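You operate a simulated robot arm through the tools that you are given. There is no shell and no other tool.

The job below is to be done with a simulated robot arm. You get a single attempt, and the scene is never put back.

TASK
Uncover the lidded well and melt the green pot's glue in it at 60 degrees.
Fine: grey lid on the cork mat; the glue runs clear; dial ends off; the pot stays in. Set down upright: green pot.
Where things are to end (x, y in the base frame): grey lid within 30 mm of [330, -660].

It is judged by the outcome, as a careful person would: the job done as asked, and still so three seconds after it is handed in. It fails if anything else is knocked over, pushed out of place, dropped, spilled or broken. A push-on lid holds only when it is set on centred and level and pressed home; a screw cap is set on level and turned clockwise until tight.

THE ROBOT
A 7-joint arm with a two-finger parallel gripper, fixed in place. Base frame: the origin is at the foot of the arm, x ahead of it, y to its left, z up. Readings come in mm, degrees, newtons and seconds.
Its first joint turns from -166.0 to 166.0 degrees. Payload 4.4 kg.
The tool frame sits at the grasp point between the pads (the TCP): z along the fingers, y along the line on which they close. The tips reach 23 mm beyond it. Largest opening 94 mm; finger width 38, thickness 10; the body of the gripper, 54 by 96 mm, starts 39 mm behind the TCP.
Orientation is told as [roll, pitch, yaw] about the base's x, y, z axes, in that order, counted from this pose: with the fingers straight down and closing along the base's y, the tool's x points along the base's -x, its y along +y and its z along -z.

THE INTERFACE
- The arm moves only by the tool apply_moves. Its arguments are lists of equal length, an entry for each row: "dr": the turn, a rotation vector about the base's x, y, z in units of 90 degrees (1.0 is 90 degrees), a list of three; "linear": the shift along the base's x, y, z in units of 250 mm (1.0 is 250 mm), a list of three; "claw": the closure, from 0 (fully open) to 1 (shut). In form: {"dr": [[rx, ry, rz], ...], "linear": [[dx, dy, dz], ...], "claw": [claw, ...]}. A call has 1 to 20 rows; each row is the pose to reach, as a shift and turn from the pose commanded when the call began. A call with a number of a shift or a turn outside -1 to 1 is refused whole. Rows are played at 5 a second. More than 50 mm and 8.6 degrees between two rows, or a gripper value outside its range, and nothing of the call is played. Where a pose cannot be reached the arm comes as near as it can. A force on the tool above 40 N (or 10 N above the force at the start of the call, whichever is more), or a blocked arm, ends the call early, and 0.2 s more pass. The fingers move at their own pace (about 108 mm/s each) and stop on an object; they squeeze with about 23 N. The grip force told is the motor's: it shows also when the fingers shut on nothing. Time passes only in rows, and 0.2 s behind the last, so rows that repeat a pose let the fingers close. It gives the time, the measured TCP pose, the force on the tool (base axes), the opening and the grip force at its end, in the units of the frame above (readings bear some noise), with the torque about the TCP (base axes, N m) and any sound that the robot's microphone picked up.
- Cameras (640 x 400 px; columns grow to the right, rows downward): "scene" is fixed at [49.1, -652, 1601.9]; the picture's right is [0.38, -0.93, 0.00], its down [-0.77, -0.31, -0.56] and it looks along [0.52, 0.21, -0.83] (base axes); focal length 299 px, centre (320, 200). "wrist" rides on the gripper at [86, 16, -74] in the tool frame; the picture's right is [-0.18, 0.98, 0.00], its down [-0.58, -0.11, -0.81] and it looks along [-0.79, -0.15, 0.59] (tool axes); focal length 243 px, centre (320, 200). There is no depth. A picture from a camera that has moved, and an enlarged one, comes with that camera's place and axes in the base frame and with its lens.
- capture(camera): a new picture of that camera. It takes no simulated time.
- zoom(camera, box): a new picture of the part [left, top, right, bottom] of that camera's present view, enlarged. It takes no simulated time.
- close_job(): hands the job in; it is judged then, once.

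Nothing tells you positions but the pictures and the camera data. Unless the task says otherwise, let go and move clear before handing in.

The tools are called after "Emit:" by a JSON object that holds its "api" and its "payload". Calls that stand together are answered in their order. apply_moves: Moves the arm, as the interface text tells. Its arguments: {"type":"object","properties":{"dr":{"type":"array"},"linear":{"type":"array"},"claw":{"type":"array"}},"required":["dr","linear","claw"]} The other tools are called the same way: capture (camera) takes a picture; zoom (camera, box) takes an enlarged picture of a part of a camera's view; close_job () hands the job in.

At the start:

```text
time_s: 0.0
ee_pos: [416.2, -361.3, 1242.3]
tool_rot: [0.0, 0.0, 0.0]
contact_force: [-0.4, -0.1, 0.4]
ft_torque: [-0.02, -0.02, 0.0]
grip_width: 93.9
gripper_force: 0.0
```

scene: 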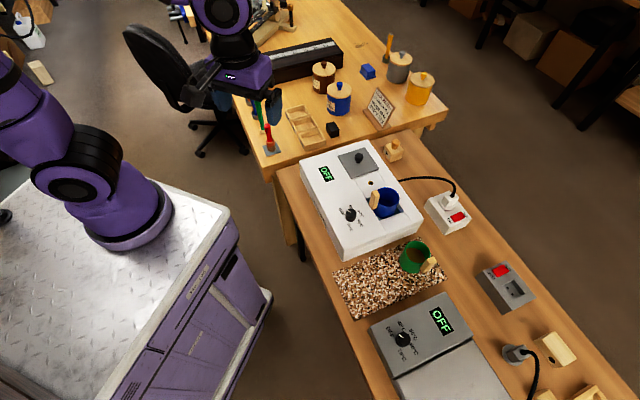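
wrist: 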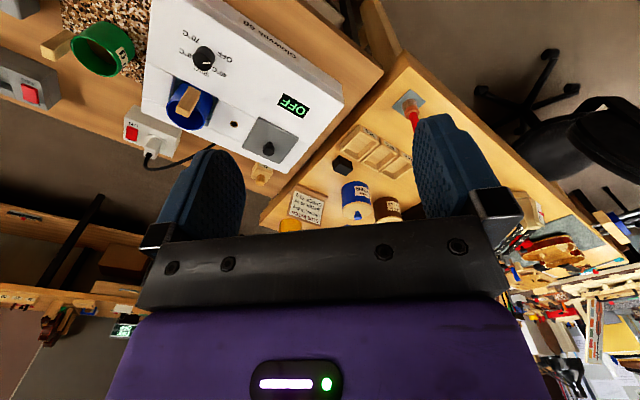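

I see a white glue-warmer box with a grey lid and a blue pot in its open well, a cork mat with a green pot on it, and a second grey device further along. I'll look closer before moving.

Emit:
{"api": "zoom", "payload": {"camera": "scene", "box": [280, 120, 480, 320]}}

Emit:
{"api": "zoom", "payload": {"camera": "scene", "box": [300, 140, 400, 240]}}

Emit:
{"api": "zoom", "payload": {"camera": "scene", "box": [360, 230, 460, 310]}}

Emit:
{"api": "zoom", "payload": {"camera": "wrist", "box": [50, 0, 350, 190]}}

Emit:
{"api": "zoom", "payload": {"camera": "scene", "box": [340, 60, 440, 140]}}

```text
2.00 times, centred on (380, 220) of scene
camera zoom: at [49.1, -652.0, 1601.9], right [0.38, -0.93, 0.0], down [-0.77, -0.31, -0.56], along [0.52, 0.21, -0.83], focal length 599 px, centre (200, 160)
```

zoom: 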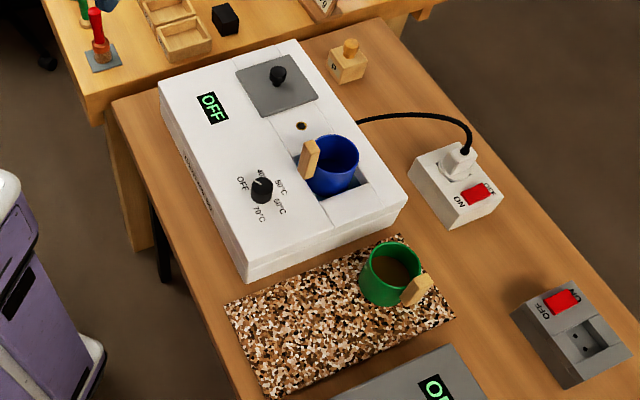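

```text
4.00 times, centred on (350, 190) of scene
camera zoom: at [49.1, -652.0, 1601.9], right [0.38, -0.93, 0.0], down [-0.77, -0.31, -0.56], along [0.52, 0.21, -0.83], focal length 1198 px, centre (200, 240)
```

zoom: 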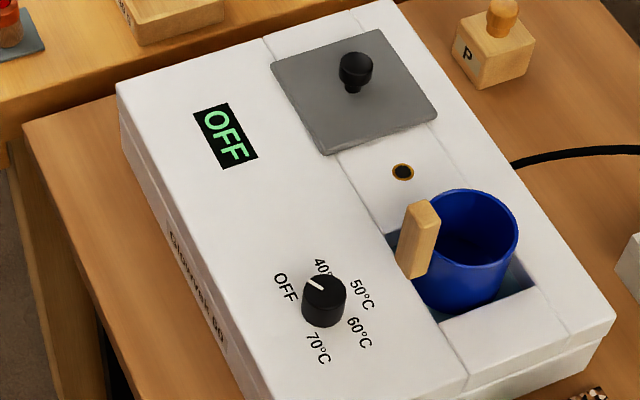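

```text
5.00 times, centred on (410, 270) of scene
camera zoom: at [49.1, -652.0, 1601.9], right [0.38, -0.93, 0.0], down [-0.77, -0.31, -0.56], along [0.52, 0.21, -0.83], focal length 1497 px, centre (-130, -150)
```

zoom: 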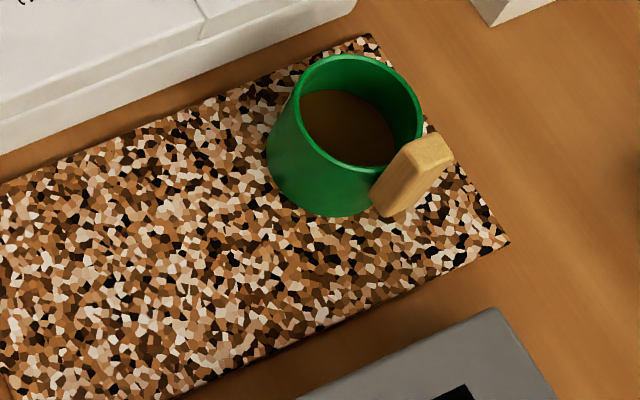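

```text
2.11 times, centred on (200, 95) of wrist
camera zoom: at [329.6, -344.5, 1315.8], right [0.18, 0.98, 0.0], down [0.58, -0.11, 0.81], along [0.79, -0.15, -0.59], focal length 511 px, centre (573, 421)
```

zoom: 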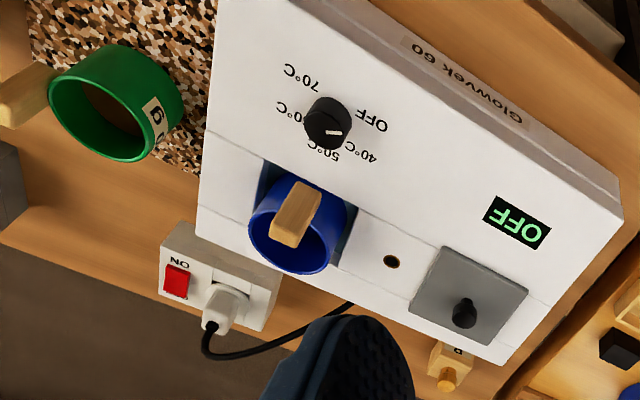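

```text
5.00 times, centred on (390, 100) of scene
camera zoom: at [49.1, -652.0, 1601.9], right [0.38, -0.93, 0.0], down [-0.77, -0.31, -0.56], along [0.52, 0.21, -0.83], focal length 1497 px, centre (-30, 700)
```

zoom: 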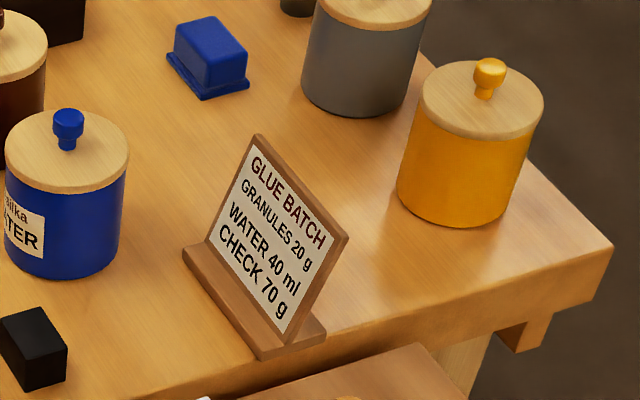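

The glue well lid is the grey plate on the white "Glowvek 60" unit. I need to check the mains switch feeding it and the dial before I plan.

Emit:
{"api": "zoom", "payload": {"camera": "scene", "box": [410, 170, 480, 240]}}

Emit:
{"api": "zoom", "payload": {"camera": "scene", "box": [460, 240, 560, 320]}}

Emit:
{"api": "zoom", "payload": {"camera": "scene", "box": [360, 280, 620, 400]}}

Emit:
{"api": "zoom", "payload": {"camera": "scene", "box": [325, 190, 375, 235]}}

Emit:
{"api": "zoom", "payload": {"camera": "wrist", "box": [120, 20, 250, 100]}}

Emit:
{"api": "zoom", "payload": {"camera": "wrist", "box": [0, 0, 150, 110]}}

Emit:
{"api": "zoom", "payload": {"camera": "wrist", "box": [110, 90, 220, 170]}}

```text
5.71 times, centred on (445, 205) of scene
camera zoom: at [49.1, -652.0, 1601.9], right [0.38, -0.93, 0.0], down [-0.77, -0.31, -0.56], along [0.52, 0.21, -0.83], focal length 1711 px, centre (-394, 171)
```

zoom: 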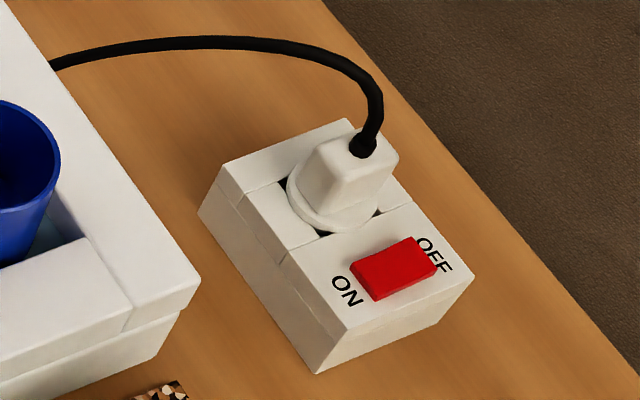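

```text
5.00 times, centred on (510, 280) of scene
camera zoom: at [49.1, -652.0, 1601.9], right [0.38, -0.93, 0.0], down [-0.77, -0.31, -0.56], along [0.52, 0.21, -0.83], focal length 1497 px, centre (-630, -200)
```

zoom: 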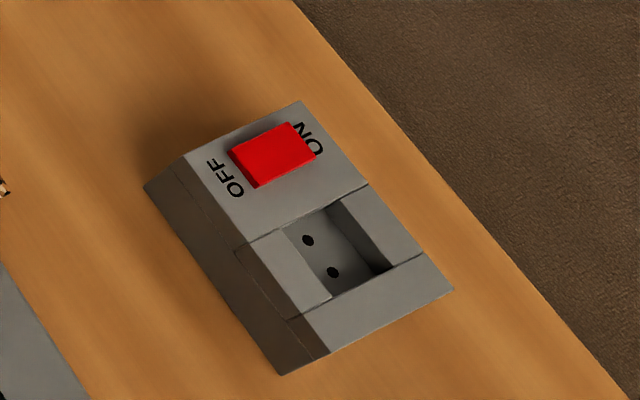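

```text
2.46 times, centred on (490, 340) of scene
camera zoom: at [49.1, -652.0, 1601.9], right [0.38, -0.93, 0.0], down [-0.77, -0.31, -0.56], along [0.52, 0.21, -0.83], focal length 737 px, centre (-98, -145)
```

zoom: 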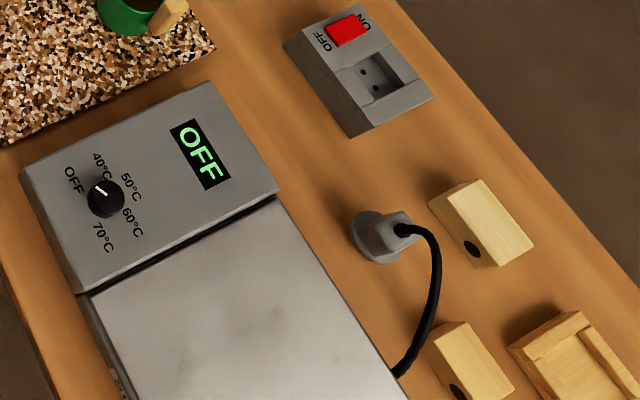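

```text
8.89 times, centred on (350, 212) of scene
camera zoom: at [49.1, -652.0, 1601.9], right [0.38, -0.93, 0.0], down [-0.77, -0.31, -0.56], along [0.52, 0.21, -0.83], focal length 2661 px, centre (53, 89)
```

zoom: 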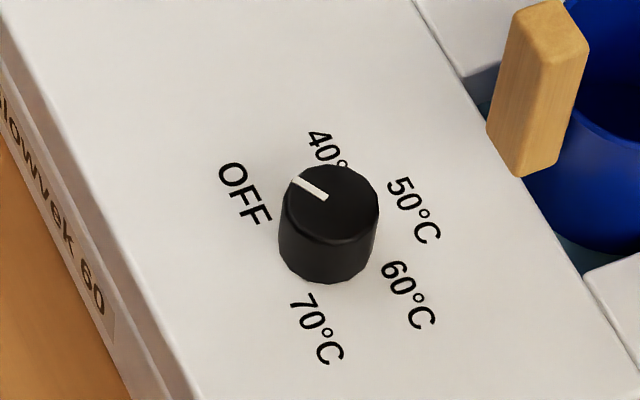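

```text
4.92 times, centred on (185, 60) of wrist
camera zoom: at [329.6, -344.5, 1315.8], right [0.18, 0.98, 0.0], down [0.58, -0.11, 0.81], along [0.79, -0.15, -0.59], focal length 1194 px, centre (985, 889)
```

zoom: 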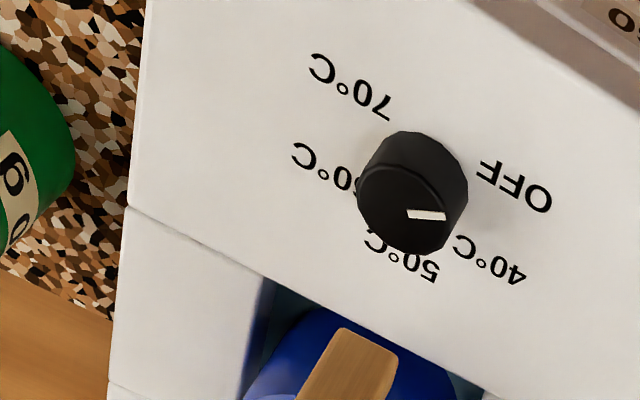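

```text
3.64 times, centred on (75, 55) of wrist
camera zoom: at [329.6, -344.5, 1315.8], right [0.18, 0.98, 0.0], down [0.58, -0.11, 0.81], along [0.79, -0.15, -0.59], focal length 882 px, centre (1211, 727)
```

zoom: 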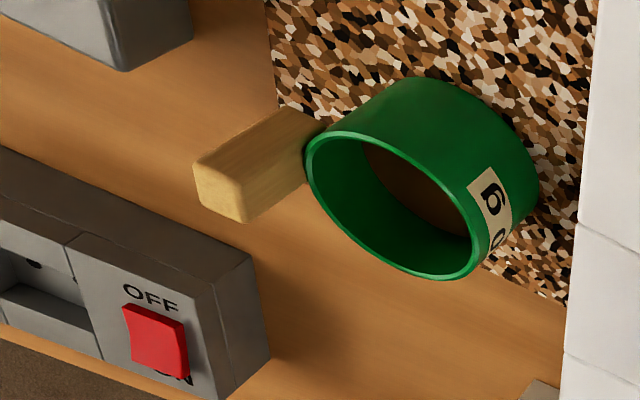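

```text
5.00 times, centred on (165, 130) of wrist
camera zoom: at [329.6, -344.5, 1315.8], right [0.18, 0.98, 0.0], down [0.58, -0.11, 0.81], along [0.79, -0.15, -0.59], focal length 1213 px, centre (1095, 550)
```

zoom: 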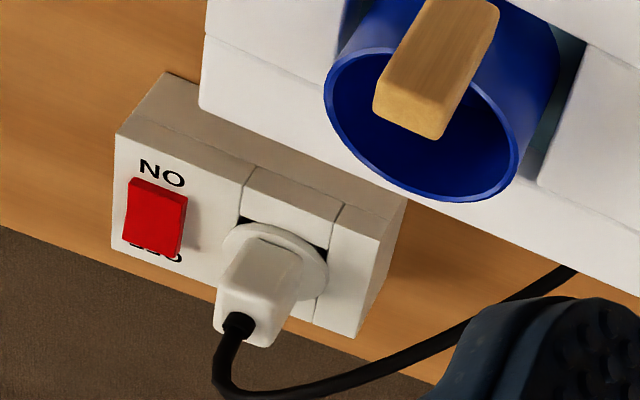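

The white unit sits about 700 mm out, with the dial at OFF. The lid knob triangulates to about (673, -528, 906), and the lid target falls on the mat's near end. I'll move the arm closer, staying well above everything, so the wrist camera can measure.

Emit:
{"api": "apply_moves", "payload": {"dr": [[0, 0, 0], [0, 0, 0], [0, 0, 0], [0, 0, 0], [0, 0, 0], [0, 0, 0], [0, 0, 0]], "linear": [[0.1, -0.05, -0.08], [0.2, -0.1, -0.16], [0.3, -0.16, -0.24], [0.4, -0.22, -0.32], [0.5, -0.28, -0.4], [0.6, -0.34, -0.48], [0.6, -0.34, -0.48]], "claw": [0, 0, 0, 0, 0, 0, 0]}}

Emit:
{"api": "capture", "payload": {"camera": "wrist"}}

Emit:
{"api": "capture", "payload": {"camera": "scene"}}

```text
time_s: 1.6
ee_pos: [566.8, -446.8, 1123.9]
tool_rot: [0.0, 0.1, 0.1]
contact_force: [0.0, 0.1, 0.5]
ft_torque: [0.02, 0.0, 0.03]
grip_width: 93.8
gripper_force: 0.0
```

```text
taken
camera wrist: at [481.4, -429.4, 1197.1], right [0.18, 0.98, 0.0], down [0.58, -0.11, 0.81], along [0.79, -0.15, -0.59], focal length 243 px, centre (320, 200)
```

wrist: 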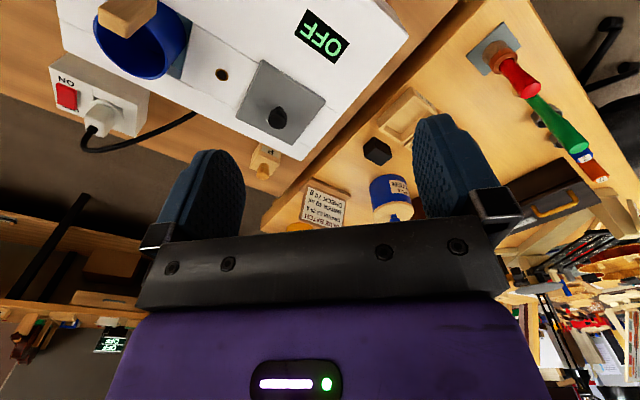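

```text
taken
```

scene: 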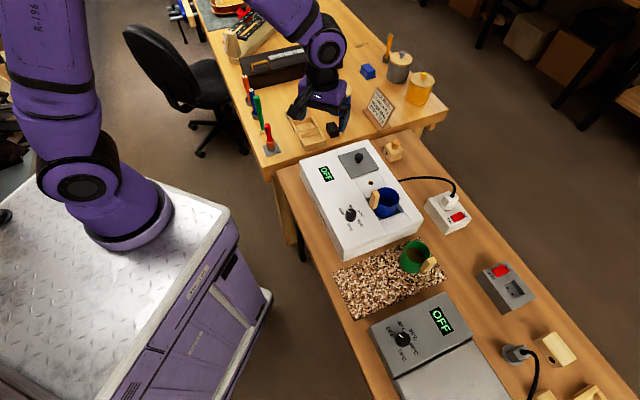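

The wrist camera looks too far forward here. I'll tilt the tool so it looks nearly straight down over the unit.

Emit:
{"api": "apply_moves", "payload": {"dr": [[0, 0.08, 0], [0, 0.16, 0], [0, 0.24, 0], [0, 0.32, 0], [0, 0.4, 0], [0, 0.44, 0], [0, 0.44, 0]], "linear": [[0.02, -0.08, 0.01], [0.04, -0.16, 0.02], [0.06, -0.24, 0.03], [0.08, -0.32, 0.04], [0.1, -0.4, 0.05], [0.1, -0.48, 0.06], [0.1, -0.48, 0.06]], "claw": [0, 0, 0, 0, 0, 0, 0]}}

Emit:
{"api": "capture", "payload": {"camera": "wrist"}}

```text
time_s: 3.2
ee_pos: [591.8, -565.7, 1137.8]
tool_rot: [0.0, 39.6, 0.0]
contact_force: [0.5, 1.1, -0.1]
ft_torque: [-0.01, -0.03, -0.01]
grip_width: 93.9
gripper_force: 0.1
```

```text
taken
camera wrist: at [573.6, -550.2, 1248.6], right [0.14, 0.98, -0.12], down [0.96, -0.11, 0.25], along [0.23, -0.15, -0.96], focal length 243 px, centre (320, 200)
```

wrist: 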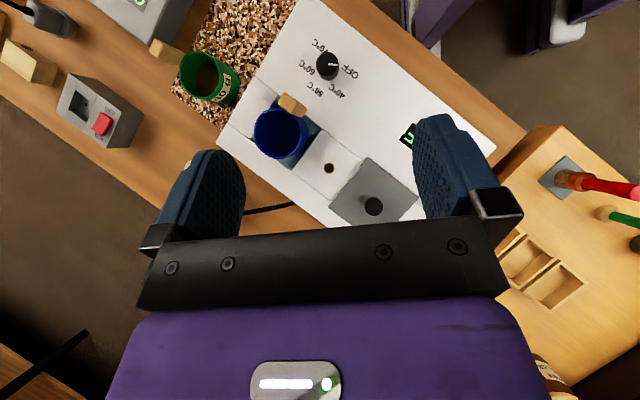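

This overhead view is good. I'll enlarge the key features to measure them.

Emit:
{"api": "zoom", "payload": {"camera": "wrist", "box": [240, 90, 440, 230]}}

Emit:
{"api": "zoom", "payload": {"camera": "wrist", "box": [290, 20, 370, 120]}}

Emit:
{"api": "zoom", "payload": {"camera": "wrist", "box": [140, 10, 320, 150]}}

Emit:
{"api": "zoom", "payload": {"camera": "wrist", "box": [40, 60, 160, 160]}}

```text
2.86 times, centred on (340, 160) of wrist
camera zoom: at [573.6, -550.2, 1248.6], right [0.14, 0.98, -0.12], down [0.96, -0.11, 0.25], along [0.23, -0.15, -0.96], focal length 693 px, centre (263, 314)
```

zoom: 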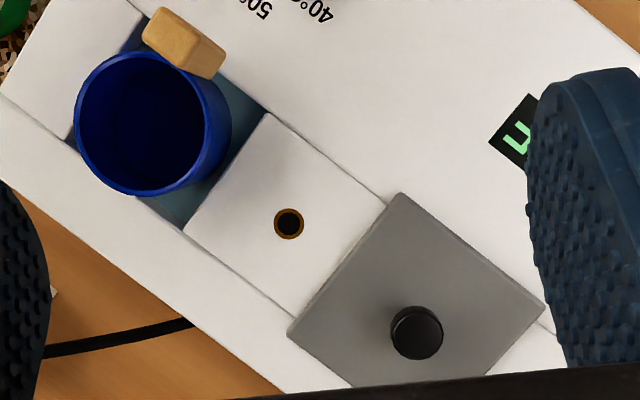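

```text
4.00 times, centred on (330, 70) of wrist
camera zoom: at [573.6, -550.2, 1248.6], right [0.14, 0.98, -0.12], down [0.96, -0.11, 0.25], along [0.23, -0.15, -0.96], focal length 970 px, centre (280, 720)
```

zoom: 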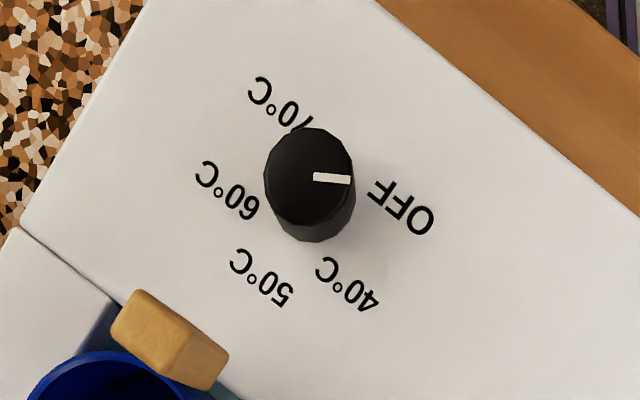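

```text
2.86 times, centred on (230, 80) of wrist
camera zoom: at [573.6, -550.2, 1248.6], right [0.14, 0.98, -0.12], down [0.96, -0.11, 0.25], along [0.23, -0.15, -0.96], focal length 693 px, centre (577, 543)
```

zoom: 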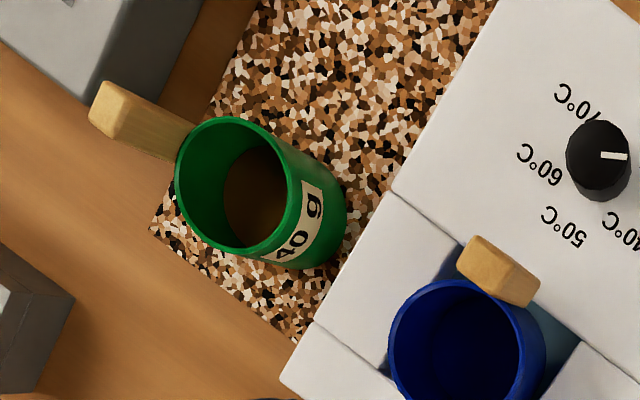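

```text
4.00 times, centred on (100, 110) of wrist
camera zoom: at [573.6, -550.2, 1248.6], right [0.14, 0.98, -0.12], down [0.96, -0.11, 0.25], along [0.23, -0.15, -0.96], focal length 970 px, centre (1200, 560)
```

zoom: 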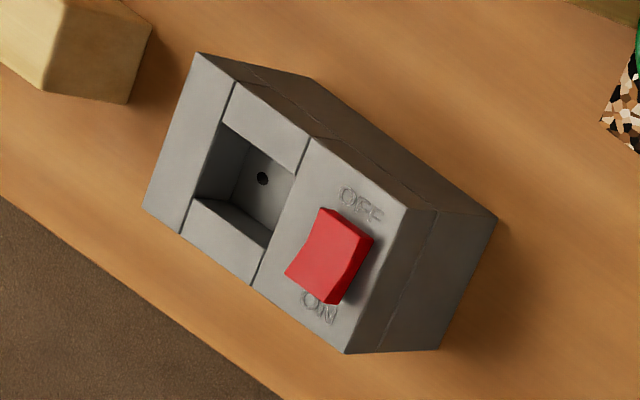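

I now have the main positions:
- **Lid:** 98 mm square, turned 45°, knob at about (676, -527, 907).
- **Dial:** about (479, -570), marker at OFF.
- **Green pot:** about (451, -767), rim at about z 864.

Next I'll level the tool, yaw to about -45° and look at the mains switch and the blue pot's handle.

Emit:
{"api": "apply_moves", "payload": {"dr": [[0, -0.08, 0], [0, -0.16, 0], [0, -0.24, 0], [0, -0.32, 0], [0, -0.4, 0], [0, -0.44, 0]], "linear": [[0, 0, 0], [0, 0, 0], [0, 0, 0], [0, 0, 0], [0, 0, 0], [0, 0, 0]], "claw": [0, 0, 0, 0, 0, 0]}}

Emit:
{"api": "apply_moves", "payload": {"dr": [[0, 0, -0.08], [0, 0, -0.16], [0, 0, -0.24], [0, 0, -0.32], [0, 0, -0.4], [0, 0, -0.48], [0, 0, -0.5], [0, 0, -0.5]], "linear": [[-0.03, -0.02, -0.02], [-0.06, -0.04, -0.04], [-0.09, -0.06, -0.06], [-0.12, -0.08, -0.08], [-0.15, -0.1, -0.1], [-0.18, -0.12, -0.12], [-0.2, -0.14, -0.14], [-0.2, -0.14, -0.14]], "claw": [0, 0, 0, 0, 0, 0, 0, 0]}}

Emit:
{"api": "capture", "payload": {"camera": "wrist"}}

```text
time_s: 4.6
ee_pos: [591.4, -566.3, 1137.7]
tool_rot: [0.0, -0.1, 0.0]
contact_force: [0.2, 0.4, 0.4]
ft_torque: [-0.05, 0.02, 0.03]
grip_width: 94.2
gripper_force: 0.1
```

```text
time_s: 6.4
ee_pos: [541.5, -600.0, 1102.1]
tool_rot: [0.0, 0.0, -45.0]
contact_force: [-1.1, 0.2, 0.8]
ft_torque: [-0.01, 0.0, 0.01]
grip_width: 93.9
gripper_force: 0.0
```

```text
taken
camera wrist: at [491.4, -527.8, 1175.5], right [0.83, 0.56, 0.0], down [0.33, -0.49, 0.81], along [0.46, -0.67, -0.59], focal length 243 px, centre (320, 200)
```

wrist: 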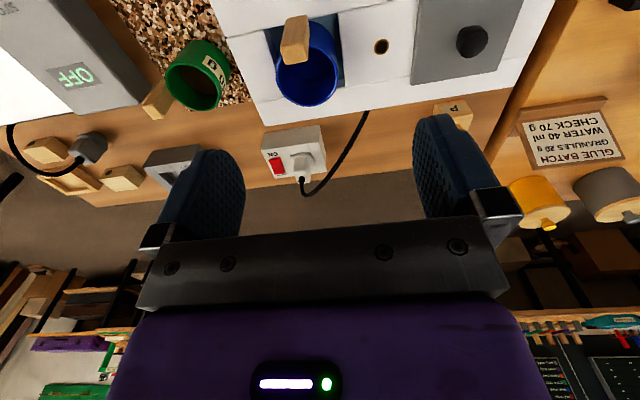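

Emit:
{"api": "zoom", "payload": {"camera": "wrist", "box": [250, 115, 340, 200]}}

Emit:
{"api": "zoom", "payload": {"camera": "wrist", "box": [220, 0, 400, 115]}}

Emit:
{"api": "zoom", "payload": {"camera": "wrist", "box": [120, 20, 260, 120]}}

Emit:
{"api": "zoom", "payload": {"camera": "wrist", "box": [360, 0, 530, 115]}}

```text
4.71 times, centred on (295, 158) of wrist
camera zoom: at [491.4, -527.8, 1175.5], right [0.83, 0.56, 0.0], down [0.33, -0.49, 0.81], along [0.46, -0.67, -0.59], focal length 1142 px, centre (438, 400)
```

zoom: 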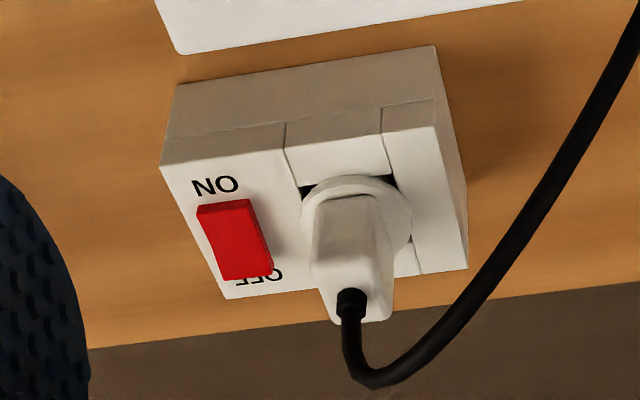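

```text
3.48 times, centred on (310, 58) of wrist
camera zoom: at [491.4, -527.8, 1175.5], right [0.83, 0.56, 0.0], down [0.33, -0.49, 0.81], along [0.46, -0.67, -0.59], focal length 844 px, centre (355, 696)
```

zoom: 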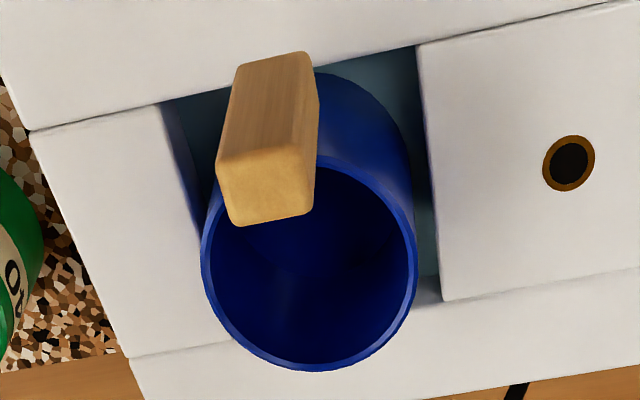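

```text
4.00 times, centred on (190, 70) of wrist
camera zoom: at [491.4, -527.8, 1175.5], right [0.83, 0.56, 0.0], down [0.33, -0.49, 0.81], along [0.46, -0.67, -0.59], focal length 970 px, centre (840, 720)
```

zoom: 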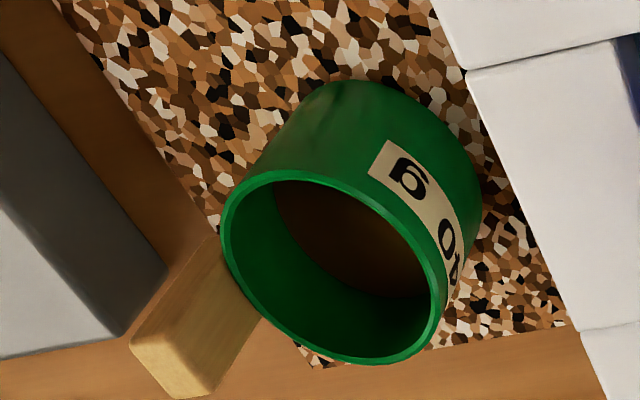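

```text
3.48 times, centred on (445, 58) of wrist
camera zoom: at [491.4, -527.8, 1175.5], right [0.83, 0.56, 0.0], down [0.33, -0.49, 0.81], along [0.46, -0.67, -0.59], focal length 844 px, centre (-115, 696)
```

zoom: 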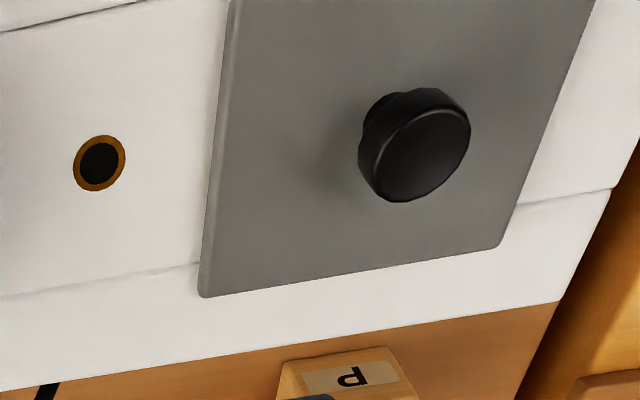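

Emit:
{"api": "zoom", "payload": {"camera": "wrist", "box": [262, 148, 302, 178]}}

Emit:
{"api": "zoom", "payload": {"camera": "scene", "box": [440, 205, 480, 230]}}

Emit:
{"api": "zoom", "payload": {"camera": "scene", "box": [480, 255, 520, 280]}}

```text
13.33 times, centred on (282, 163) of wrist
camera zoom: at [491.4, -527.8, 1175.5], right [0.83, 0.56, 0.0], down [0.33, -0.49, 0.81], along [0.46, -0.67, -0.59], focal length 3235 px, centre (827, 693)
```

zoom: 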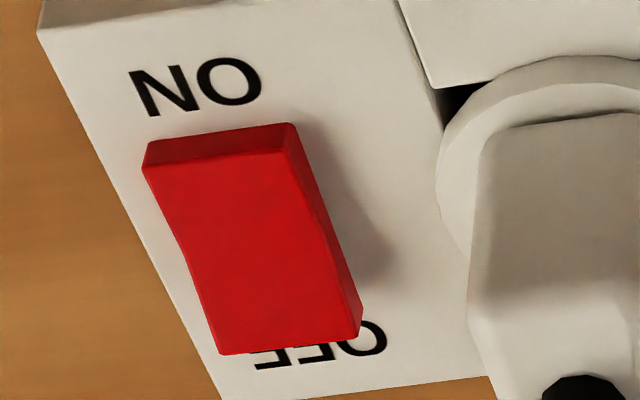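

```text
16.00 times, centred on (460, 218) of scene
camera zoom: at [49.1, -652.0, 1601.9], right [0.38, -0.93, 0.0], down [-0.77, -0.31, -0.56], along [0.52, 0.21, -0.83], focal length 4790 px, centre (-1920, -80)
```

zoom: 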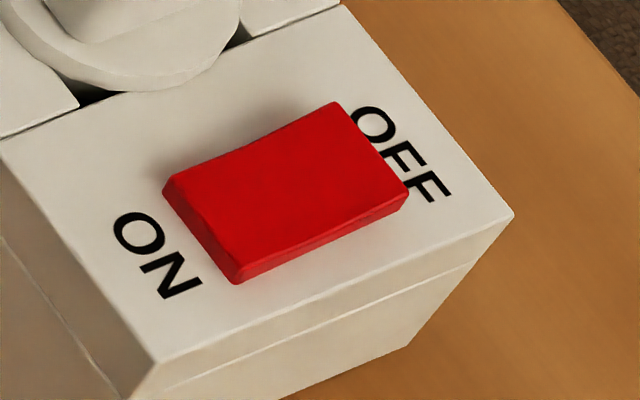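

```text
16.00 times, centred on (500, 268) of scene
camera zoom: at [49.1, -652.0, 1601.9], right [0.38, -0.93, 0.0], down [-0.77, -0.31, -0.56], along [0.52, 0.21, -0.83], focal length 4790 px, centre (-2560, -880)
```

zoom: 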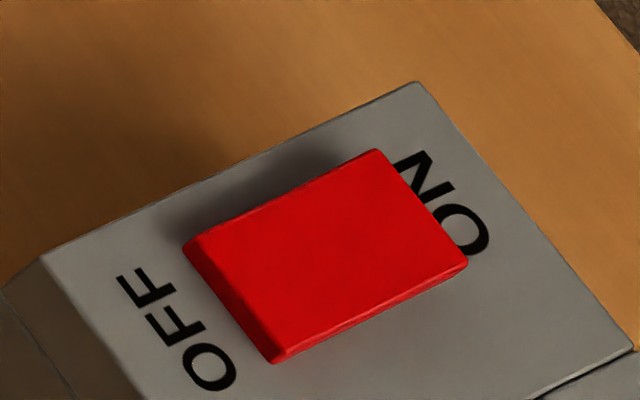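

The rocker on the white socket has its OFF end raised, so it is pressed to ON. I can confirm power once the dial is turned. The knob position agrees across all three views at about (676, -526.5), with the lid top at z ≈ 879.5. Next I move above the knob.

Emit:
{"api": "apply_moves", "payload": {"dr": [[0, 0, 0], [0, 0, 0], [0, 0, 0], [0, 0, 0], [0, 0, 0], [0, 0, 0]], "linear": [[0.108, 0.0588, -0.08], [0.216, 0.1176, -0.16], [0.324, 0.1764, -0.24], [0.432, 0.2352, -0.32], [0.54, 0.294, -0.408], [0.54, 0.294, -0.408]], "claw": [0, 0, 0, 0, 0, 0]}}

Emit:
{"api": "capture", "payload": {"camera": "wrist"}}

Emit:
{"api": "zoom", "payload": {"camera": "scene", "box": [300, 100, 460, 220]}}

```text
time_s: 7.8
ee_pos: [675.6, -526.0, 999.5]
tool_rot: [0.0, 0.0, -45.0]
contact_force: [-0.3, -0.3, 0.9]
ft_torque: [-0.01, 0.02, 0.0]
grip_width: 94.2
gripper_force: 0.0
```

```text
taken
camera wrist: at [627.6, -454.1, 1073.4], right [0.82, 0.57, 0.0], down [0.33, -0.49, 0.81], along [0.46, -0.67, -0.59], focal length 243 px, centre (320, 200)
```

wrist: 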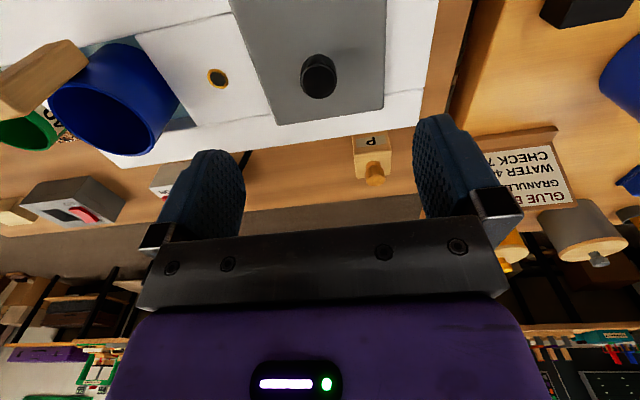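

```text
3.33 times, centred on (380, 160) of scene
camera zoom: at [49.1, -652.0, 1601.9], right [0.38, -0.93, 0.0], down [-0.77, -0.31, -0.56], along [0.52, 0.21, -0.83], focal length 998 px, centre (120, 333)
```

zoom: 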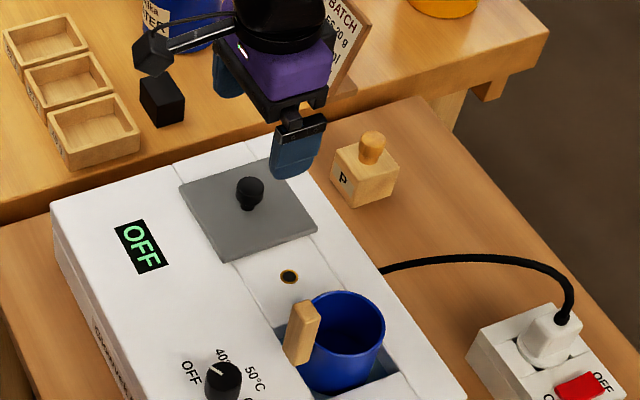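

The knob sits exactly under the TCP. I'll descend to z ≈ 906, which leaves the tips about 3 mm above the lid plate, and close on the knob.

Emit:
{"api": "apply_moves", "payload": {"dr": [[0, 0, 0], [0, 0, 0], [0, 0, 0], [0, 0, 0], [0, 0, 0], [0, 0, 0], [0, 0, 0]], "linear": [[0, 0, -0.08], [0, 0, -0.16], [0, 0, -0.24], [0, 0, -0.3], [0, 0, -0.34], [0, 0, -0.37], [0, 0, -0.37]], "claw": [0, 0, 0, 0, 0, 0, 0]}}

Emit:
{"api": "capture", "payload": {"camera": "wrist"}}

```text
time_s: 9.4
ee_pos: [675.9, -526.8, 906.9]
tool_rot: [0.1, 0.0, -44.9]
contact_force: [-0.6, 0.9, 0.2]
ft_torque: [0.0, 0.05, -0.01]
grip_width: 93.8
gripper_force: 0.0
```

```text
taken
camera wrist: at [626.3, -453.9, 980.3], right [0.82, 0.57, 0.0], down [0.33, -0.49, 0.81], along [0.46, -0.67, -0.59], focal length 243 px, centre (320, 200)
```

wrist: 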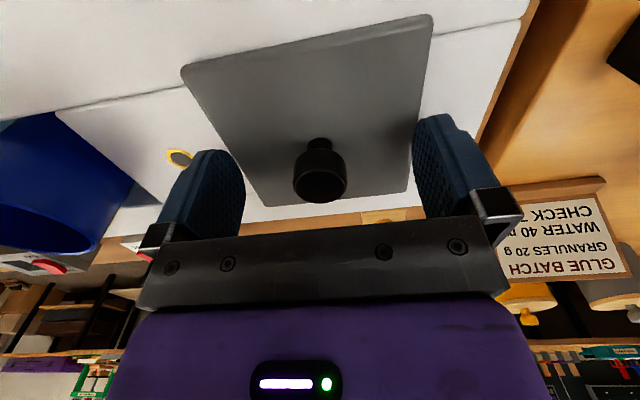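

The knob is centred between the fingers. I'll close and lift a little to test the grip.

Emit:
{"api": "apply_moves", "payload": {"dr": [[0, 0, 0], [0, 0, 0], [0, 0, 0], [0, 0, 0], [0, 0, 0], [0, 0, 0], [0, 0, 0], [0, 0, 0]], "linear": [[0, 0, 0], [0, 0, 0], [0, 0, 0], [0, 0, 0], [0, 0, 0.02], [0, 0, 0.05], [0, 0, 0.08], [0, 0, 0.08]], "claw": [1, 1, 1, 1, 1, 1, 1, 1]}}

Emit:
{"api": "capture", "payload": {"camera": "wrist"}}

Emit:
{"api": "zoom", "payload": {"camera": "scene", "box": [300, 100, 460, 220]}}

```text
time_s: 11.2
ee_pos: [675.8, -526.5, 926.9]
tool_rot: [0.0, -0.1, -44.9]
contact_force: [0.3, 0.9, -0.3]
ft_torque: [-0.02, 0.0, -0.01]
grip_width: 24.4
gripper_force: 23.2
```

```text
taken
camera wrist: at [626.3, -454.7, 1000.9], right [0.82, 0.57, 0.0], down [0.33, -0.49, 0.81], along [0.46, -0.67, -0.59], focal length 243 px, centre (320, 200)
```

wrist: 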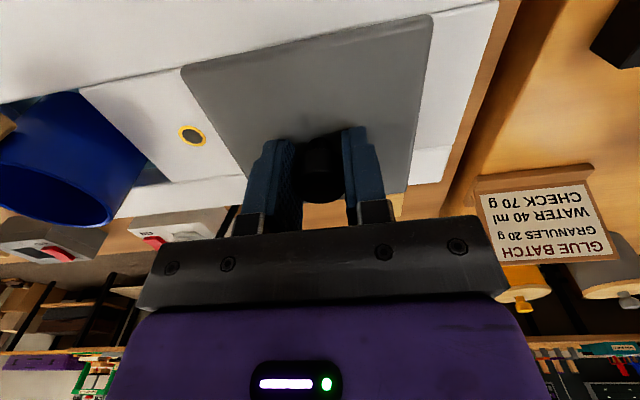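

```text
3.33 times, centred on (380, 160) of scene
camera zoom: at [49.1, -652.0, 1601.9], right [0.38, -0.93, 0.0], down [-0.77, -0.31, -0.56], along [0.52, 0.21, -0.83], focal length 998 px, centre (120, 333)
```

zoom: 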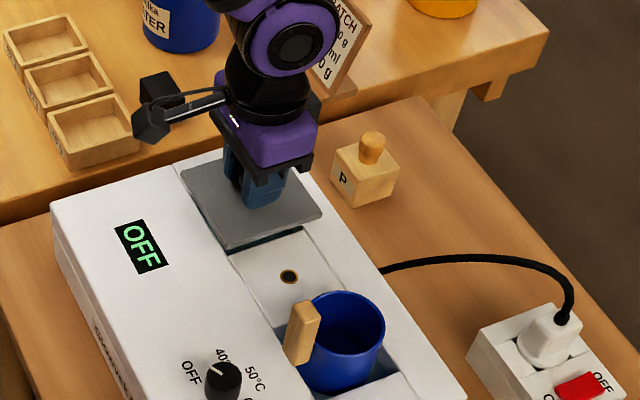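

The lid is held. I'll lift it well above the blue pot's handle, whose tip is at z ≈ 965, and carry it toward the mat.

Emit:
{"api": "apply_moves", "payload": {"dr": [[0, 0, 0], [0, 0, 0], [0, 0, 0], [0, 0, 0], [0, 0, 0], [0, 0, 0], [0, 0, 0], [0, 0, 0], [0, 0, 0], [0, 0, 0]], "linear": [[0, 0, 0.12], [0, 0, 0.26], [0, 0, 0.4], [0, 0, 0.54], [-0.15, -0.06, 0.56], [-0.3, -0.12, 0.56], [-0.45, -0.18, 0.56], [-0.6, -0.24, 0.56], [-0.72, -0.29, 0.56], [-0.72, -0.29, 0.56]], "claw": [1, 1, 1, 1, 1, 1, 1, 1, 1, 1]}}

Emit:
{"api": "capture", "payload": {"camera": "wrist"}}

Emit:
{"api": "capture", "payload": {"camera": "scene"}}

```text
time_s: 13.4
ee_pos: [496.6, -600.9, 1067.9]
tool_rot: [0.0, -0.1, -45.0]
contact_force: [0.5, 0.4, -1.3]
ft_torque: [0.0, 0.0, 0.01]
grip_width: 24.7
gripper_force: 22.4
```

```text
taken
camera wrist: at [446.5, -529.4, 1141.0], right [0.82, 0.57, 0.0], down [0.33, -0.49, 0.81], along [0.46, -0.67, -0.59], focal length 243 px, centre (320, 200)
```

wrist: 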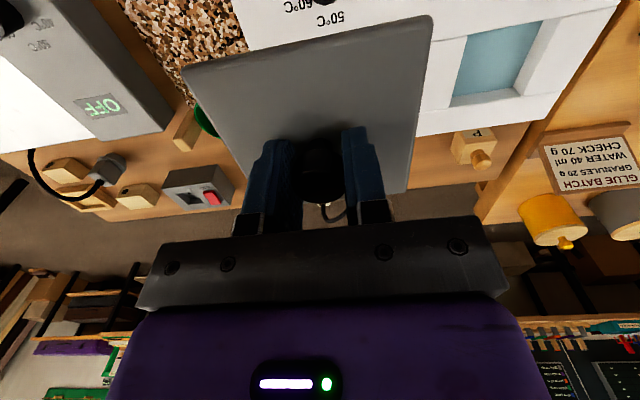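

```text
taken
```

scene: 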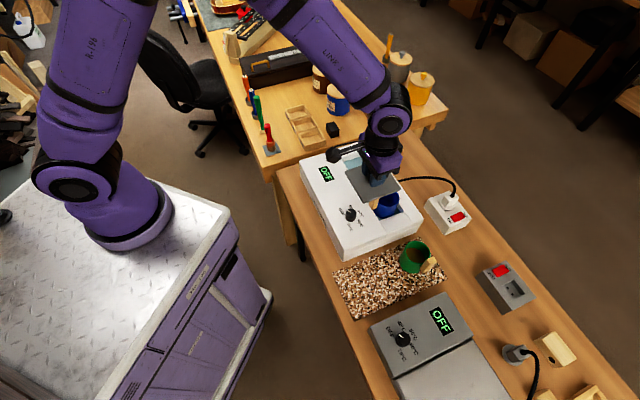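

The uncovered well is visible with a clear opening. I'll carry on to above the mat's near end and start descending.

Emit:
{"api": "apply_moves", "payload": {"dr": [[0, 0, 0], [0, 0, 0], [0, 0, 0], [0, 0, 0], [0, 0, 0], [0, 0, 0], [0, 0, 0], [0, 0, 0], [0, 0, 0]], "linear": [[-0.15, -0.06, 0], [-0.3, -0.12, 0], [-0.45, -0.18, 0], [-0.58, -0.23, 0], [-0.646, -0.256, -0.05], [-0.646, -0.256, -0.2], [-0.646, -0.256, -0.35], [-0.646, -0.256, -0.48], [-0.646, -0.256, -0.48]], "claw": [1, 1, 1, 1, 1, 1, 1, 1, 1]}}

Emit:
{"api": "capture", "payload": {"camera": "wrist"}}

Emit:
{"api": "zoom", "payload": {"camera": "scene", "box": [300, 200, 460, 320]}}

```text
time_s: 15.4
ee_pos: [332.8, -664.0, 946.5]
tool_rot: [0.0, 0.0, -45.0]
contact_force: [-0.4, 0.7, -1.0]
ft_torque: [-0.01, 0.02, 0.01]
grip_width: 24.4
gripper_force: 23.4
```

```text
taken
camera wrist: at [283.7, -591.3, 1020.8], right [0.82, 0.57, 0.0], down [0.33, -0.49, 0.81], along [0.46, -0.67, -0.59], focal length 243 px, centre (320, 200)
```

wrist: 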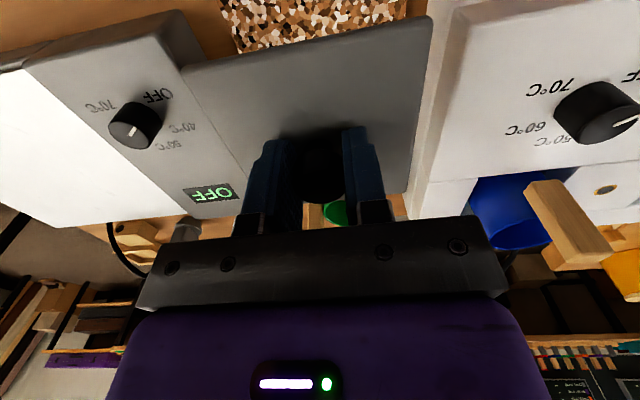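

```text
3.33 times, centred on (380, 260) of scene
camera zoom: at [49.1, -652.0, 1601.9], right [0.38, -0.93, 0.0], down [-0.77, -0.31, -0.56], along [0.52, 0.21, -0.83], focal length 998 px, centre (120, 0)
```

zoom: 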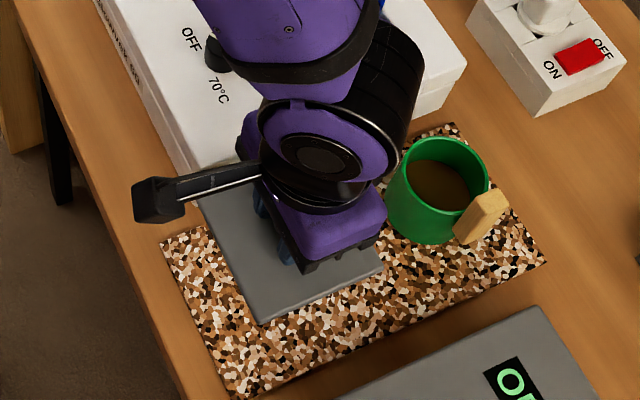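

The projected landing spot is well inside the mat on all sides and within 5 mm of the target. I'll descend to just above contact, then creep down.

Emit:
{"api": "apply_moves", "payload": {"dr": [[0, 0, 0], [0, 0, 0], [0, 0, 0], [0, 0, 0], [0, 0, 0], [0, 0, 0], [0, 0, 0]], "linear": [[-0.004, 0.006, -0.1], [-0.006, 0.01, -0.2], [-0.006, 0.01, -0.28], [-0.006, 0.01, -0.34], [-0.006, 0.01, -0.38], [-0.006, 0.01, -0.4], [-0.006, 0.01, -0.4]], "claw": [1, 1, 1, 1, 1, 1, 1]}}

Emit:
{"api": "zoom", "payload": {"camera": "scene", "box": [300, 200, 460, 320]}}

Emit:
{"api": "capture", "payload": {"camera": "wrist"}}

```text
time_s: 17.0
ee_pos: [331.9, -660.7, 847.9]
tool_rot: [0.0, 0.0, -45.0]
contact_force: [-0.1, 0.8, -0.5]
ft_torque: [0.0, 0.03, 0.02]
grip_width: 24.2
gripper_force: 23.0
```

```text
3.33 times, centred on (380, 260) of scene
camera zoom: at [49.1, -652.0, 1601.9], right [0.38, -0.93, 0.0], down [-0.77, -0.31, -0.56], along [0.52, 0.21, -0.83], focal length 998 px, centre (120, 0)
```

zoom: 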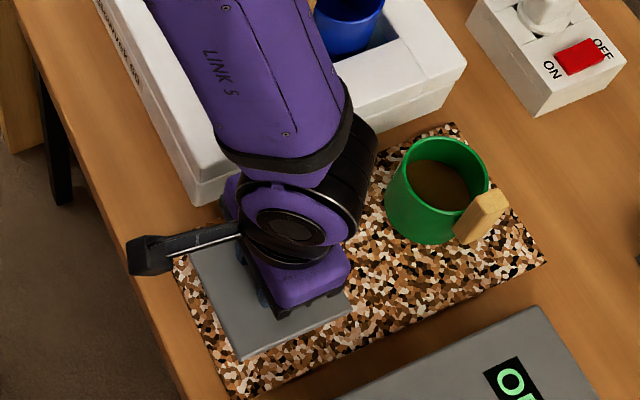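

```text
taken
camera wrist: at [283.3, -588.5, 921.0], right [0.82, 0.57, 0.0], down [0.33, -0.49, 0.81], along [0.46, -0.67, -0.59], focal length 243 px, centre (320, 200)
```

wrist: 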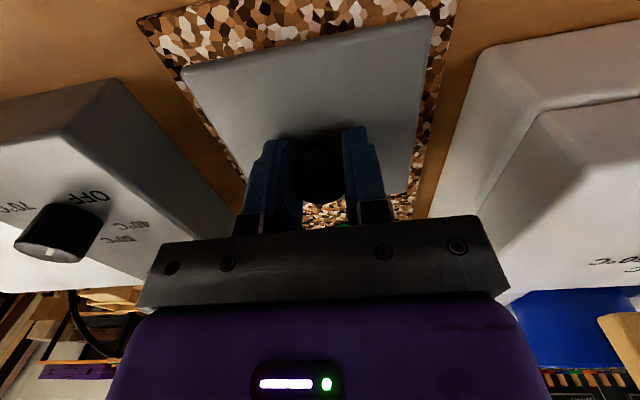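

The lid is over the mat with margin all round. Now I'll creep down until I feel contact.

Emit:
{"api": "apply_moves", "payload": {"dr": [[0, 0, 0], [0, 0, 0], [0, 0, 0], [0, 0, 0]], "linear": [[0, 0, -0.012], [0, 0, -0.024], [0, 0, -0.036], [0, 0, -0.036]], "claw": [1, 1, 1, 1]}}

```text
time_s: 18.0
ee_pos: [333.7, -660.5, 838.4]
tool_rot: [0.0, 0.0, -45.0]
contact_force: [0.0, 0.0, -0.9]
ft_torque: [0.02, 0.04, 0.01]
grip_width: 24.2
gripper_force: 23.0
```

Emit:
{"api": "apply_moves", "payload": {"dr": [[0, 0, 0], [0, 0, 0], [0, 0, 0], [0, 0, 0]], "linear": [[0, 0, -0.008], [0, 0, -0.016], [0, 0, -0.024], [0, 0, -0.024]], "claw": [1, 1, 1, 1]}}

Emit:
{"api": "zoom", "payload": {"camera": "scene", "box": [320, 230, 400, 310]}}

```text
time_s: 19.0
ee_pos: [331.6, -660.9, 833.3]
tool_rot: [0.1, 0.0, -45.0]
contact_force: [0.2, -1.2, -1.4]
ft_torque: [0.03, 0.0, 0.0]
grip_width: 24.4
gripper_force: 23.0
```

```text
5.00 times, centred on (360, 270) of scene
camera zoom: at [49.1, -652.0, 1601.9], right [0.38, -0.93, 0.0], down [-0.77, -0.31, -0.56], along [0.52, 0.21, -0.83], focal length 1497 px, centre (120, -150)
```

zoom: 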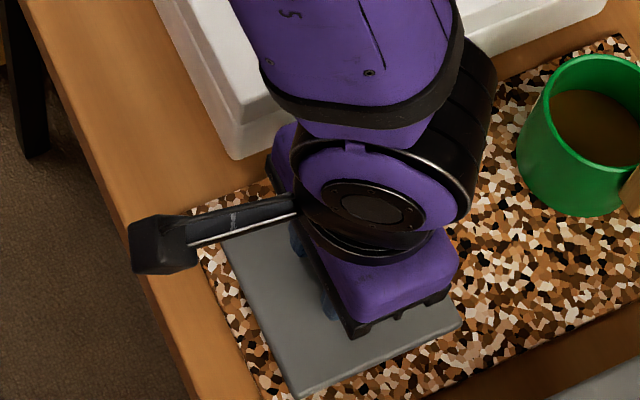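

Emit:
{"api": "apply_moves", "payload": {"dr": [[0, 0, 0], [0, 0, 0], [0, 0, 0], [0, 0, 0]], "linear": [[0, 0, -0.006], [0, 0, -0.012], [0, 0, -0.016], [0, 0, -0.016]], "claw": [1, 1, 1, 1]}}

```text
time_s: 20.0
ee_pos: [333.0, -660.5, 828.8]
tool_rot: [0.0, -0.1, -44.9]
contact_force: [0.8, -0.3, -0.4]
ft_torque: [0.0, -0.05, 0.0]
grip_width: 24.3
gripper_force: 23.1
```

Emit:
{"api": "apply_moves", "payload": {"dr": [[0, 0, 0], [0, 0, 0], [0, 0, 0], [0, 0, 0]], "linear": [[0, 0, -0.006], [0, 0, -0.012], [0, 0, -0.016], [0, 0, -0.016]], "claw": [1, 1, 1, 1]}}

Emit:
{"api": "zoom", "payload": {"camera": "wrist", "box": [100, 0, 500, 230]}}

```text
time_s: 21.0
ee_pos: [333.0, -660.8, 825.4]
tool_rot: [-0.1, -0.1, -44.9]
contact_force: [1.8, 0.7, 19.7]
ft_torque: [0.05, -0.06, 0.02]
grip_width: 24.5
gripper_force: 23.1
```

```text
1.60 times, centred on (300, 115) of wrist
camera zoom: at [283.6, -588.8, 899.4], right [0.82, 0.57, 0.0], down [0.33, -0.49, 0.81], along [0.46, -0.67, -0.59], focal length 388 px, centre (352, 336)
```

zoom: 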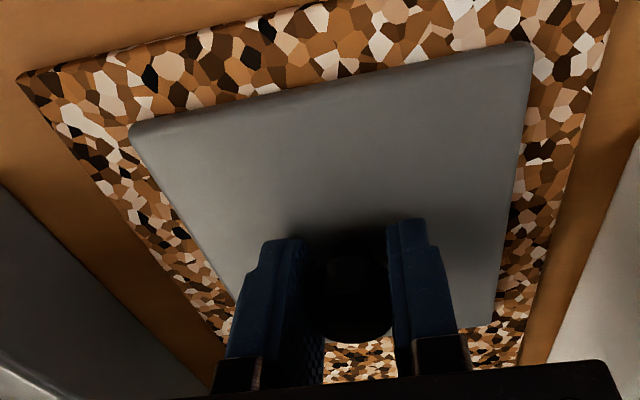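

Contact: the lid is flat on the mat at 20 N. I'll ease off a touch, release and rise.

Emit:
{"api": "apply_moves", "payload": {"dr": [[0, 0, 0], [0, 0, 0], [0, 0, 0], [0, 0, 0], [0, 0, 0], [0, 0, 0], [0, 0, 0], [0, 0, 0], [0, 0, 0]], "linear": [[0, 0, 0.005], [0, 0, 0.005], [0, 0, 0.005], [0, 0, 0.005], [0, 0, 0.03], [0, 0, 0.1], [0, 0, 0.25], [0, 0, 0.4], [0, 0, 0.4]], "claw": [1, 0.4, 0.4, 0.4, 0.4, 0.4, 0.4, 0.4, 0.4]}}

Emit:
{"api": "capture", "payload": {"camera": "wrist"}}

Emit:
{"api": "capture", "payload": {"camera": "scene"}}

```text
time_s: 23.0
ee_pos: [332.1, -662.6, 925.0]
tool_rot: [0.1, 0.0, -44.9]
contact_force: [0.0, 0.4, 0.2]
ft_torque: [0.0, 0.02, 0.0]
grip_width: 56.4
gripper_force: 0.0
```

```text
taken
camera wrist: at [283.7, -589.8, 998.5], right [0.82, 0.57, 0.0], down [0.33, -0.49, 0.81], along [0.46, -0.66, -0.59], focal length 243 px, centre (320, 200)
```

wrist: 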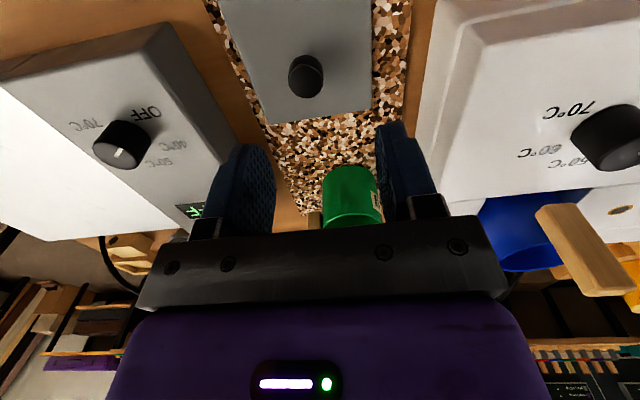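

```text
taken
```

scene: 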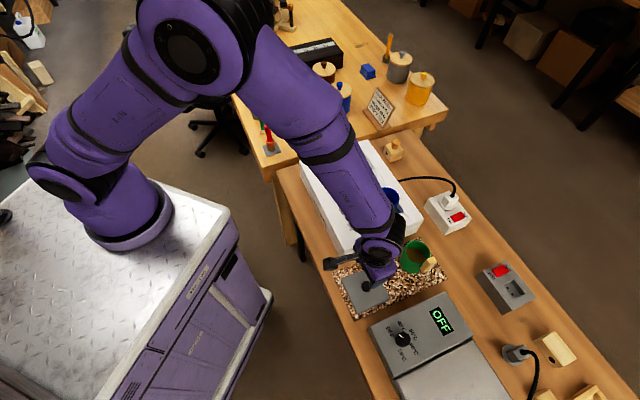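

The lid is resting square on the mat. Next, the green pot: its handle rises at azimuth about -130°, so I'll yaw the gripper to -130° so the handle sits on the open side away from the fingers and camera. I'll stay high for now.

Emit:
{"api": "apply_moves", "payload": {"dr": [[0, 0, 0], [0, 0, -0.08], [0, 0, -0.17], [0, 0, -0.26], [0, 0, -0.35], [0, 0, -0.44], [0, 0, -0.53], [0, 0, -0.62], [0, 0, -0.71], [0, 0, -0.8], [0, 0, -0.88], [0, 0, -0.944], [0, 0, -0.944]], "linear": [[0, 0, 0.12], [0.03, -0.03, 0.24], [0.08, -0.07, 0.36], [0.13, -0.12, 0.4], [0.18, -0.17, 0.4], [0.23, -0.22, 0.4], [0.28, -0.26, 0.4], [0.33, -0.3, 0.4], [0.38, -0.34, 0.4], [0.43, -0.38, 0.4], [0.476, -0.418, 0.4], [0.476, -0.418, 0.4], [0.476, -0.418, 0.4]], "claw": [0.4, 0.2, 0, 0, 0, 0, 0, 0, 0, 0, 0, 0, 0]}}

Emit:
{"api": "capture", "payload": {"camera": "wrist"}}

Emit:
{"api": "capture", "payload": {"camera": "scene"}}

```text
time_s: 25.8
ee_pos: [450.6, -765.1, 1025.5]
tool_rot: [0.0, 0.0, -130.0]
contact_force: [-1.1, 0.2, -0.5]
ft_torque: [-0.02, 0.03, -0.02]
grip_width: 93.9
gripper_force: 0.0
```

```text
taken
camera wrist: at [519.6, -709.7, 1098.5], right [0.63, -0.77, 0.0], down [-0.46, -0.38, 0.81], along [-0.62, -0.51, -0.59], focal length 243 px, centre (320, 200)
```

wrist: 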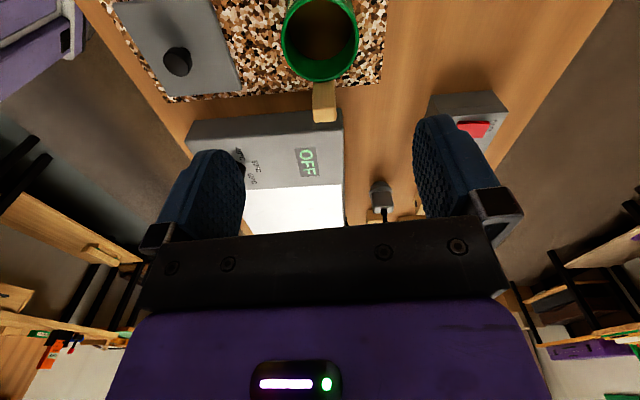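

```text
taken
```

scene: 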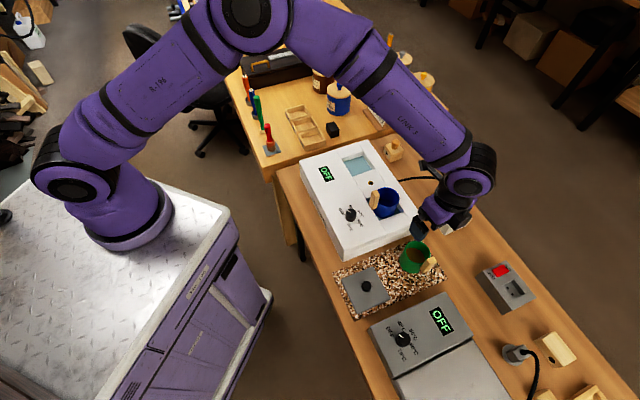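

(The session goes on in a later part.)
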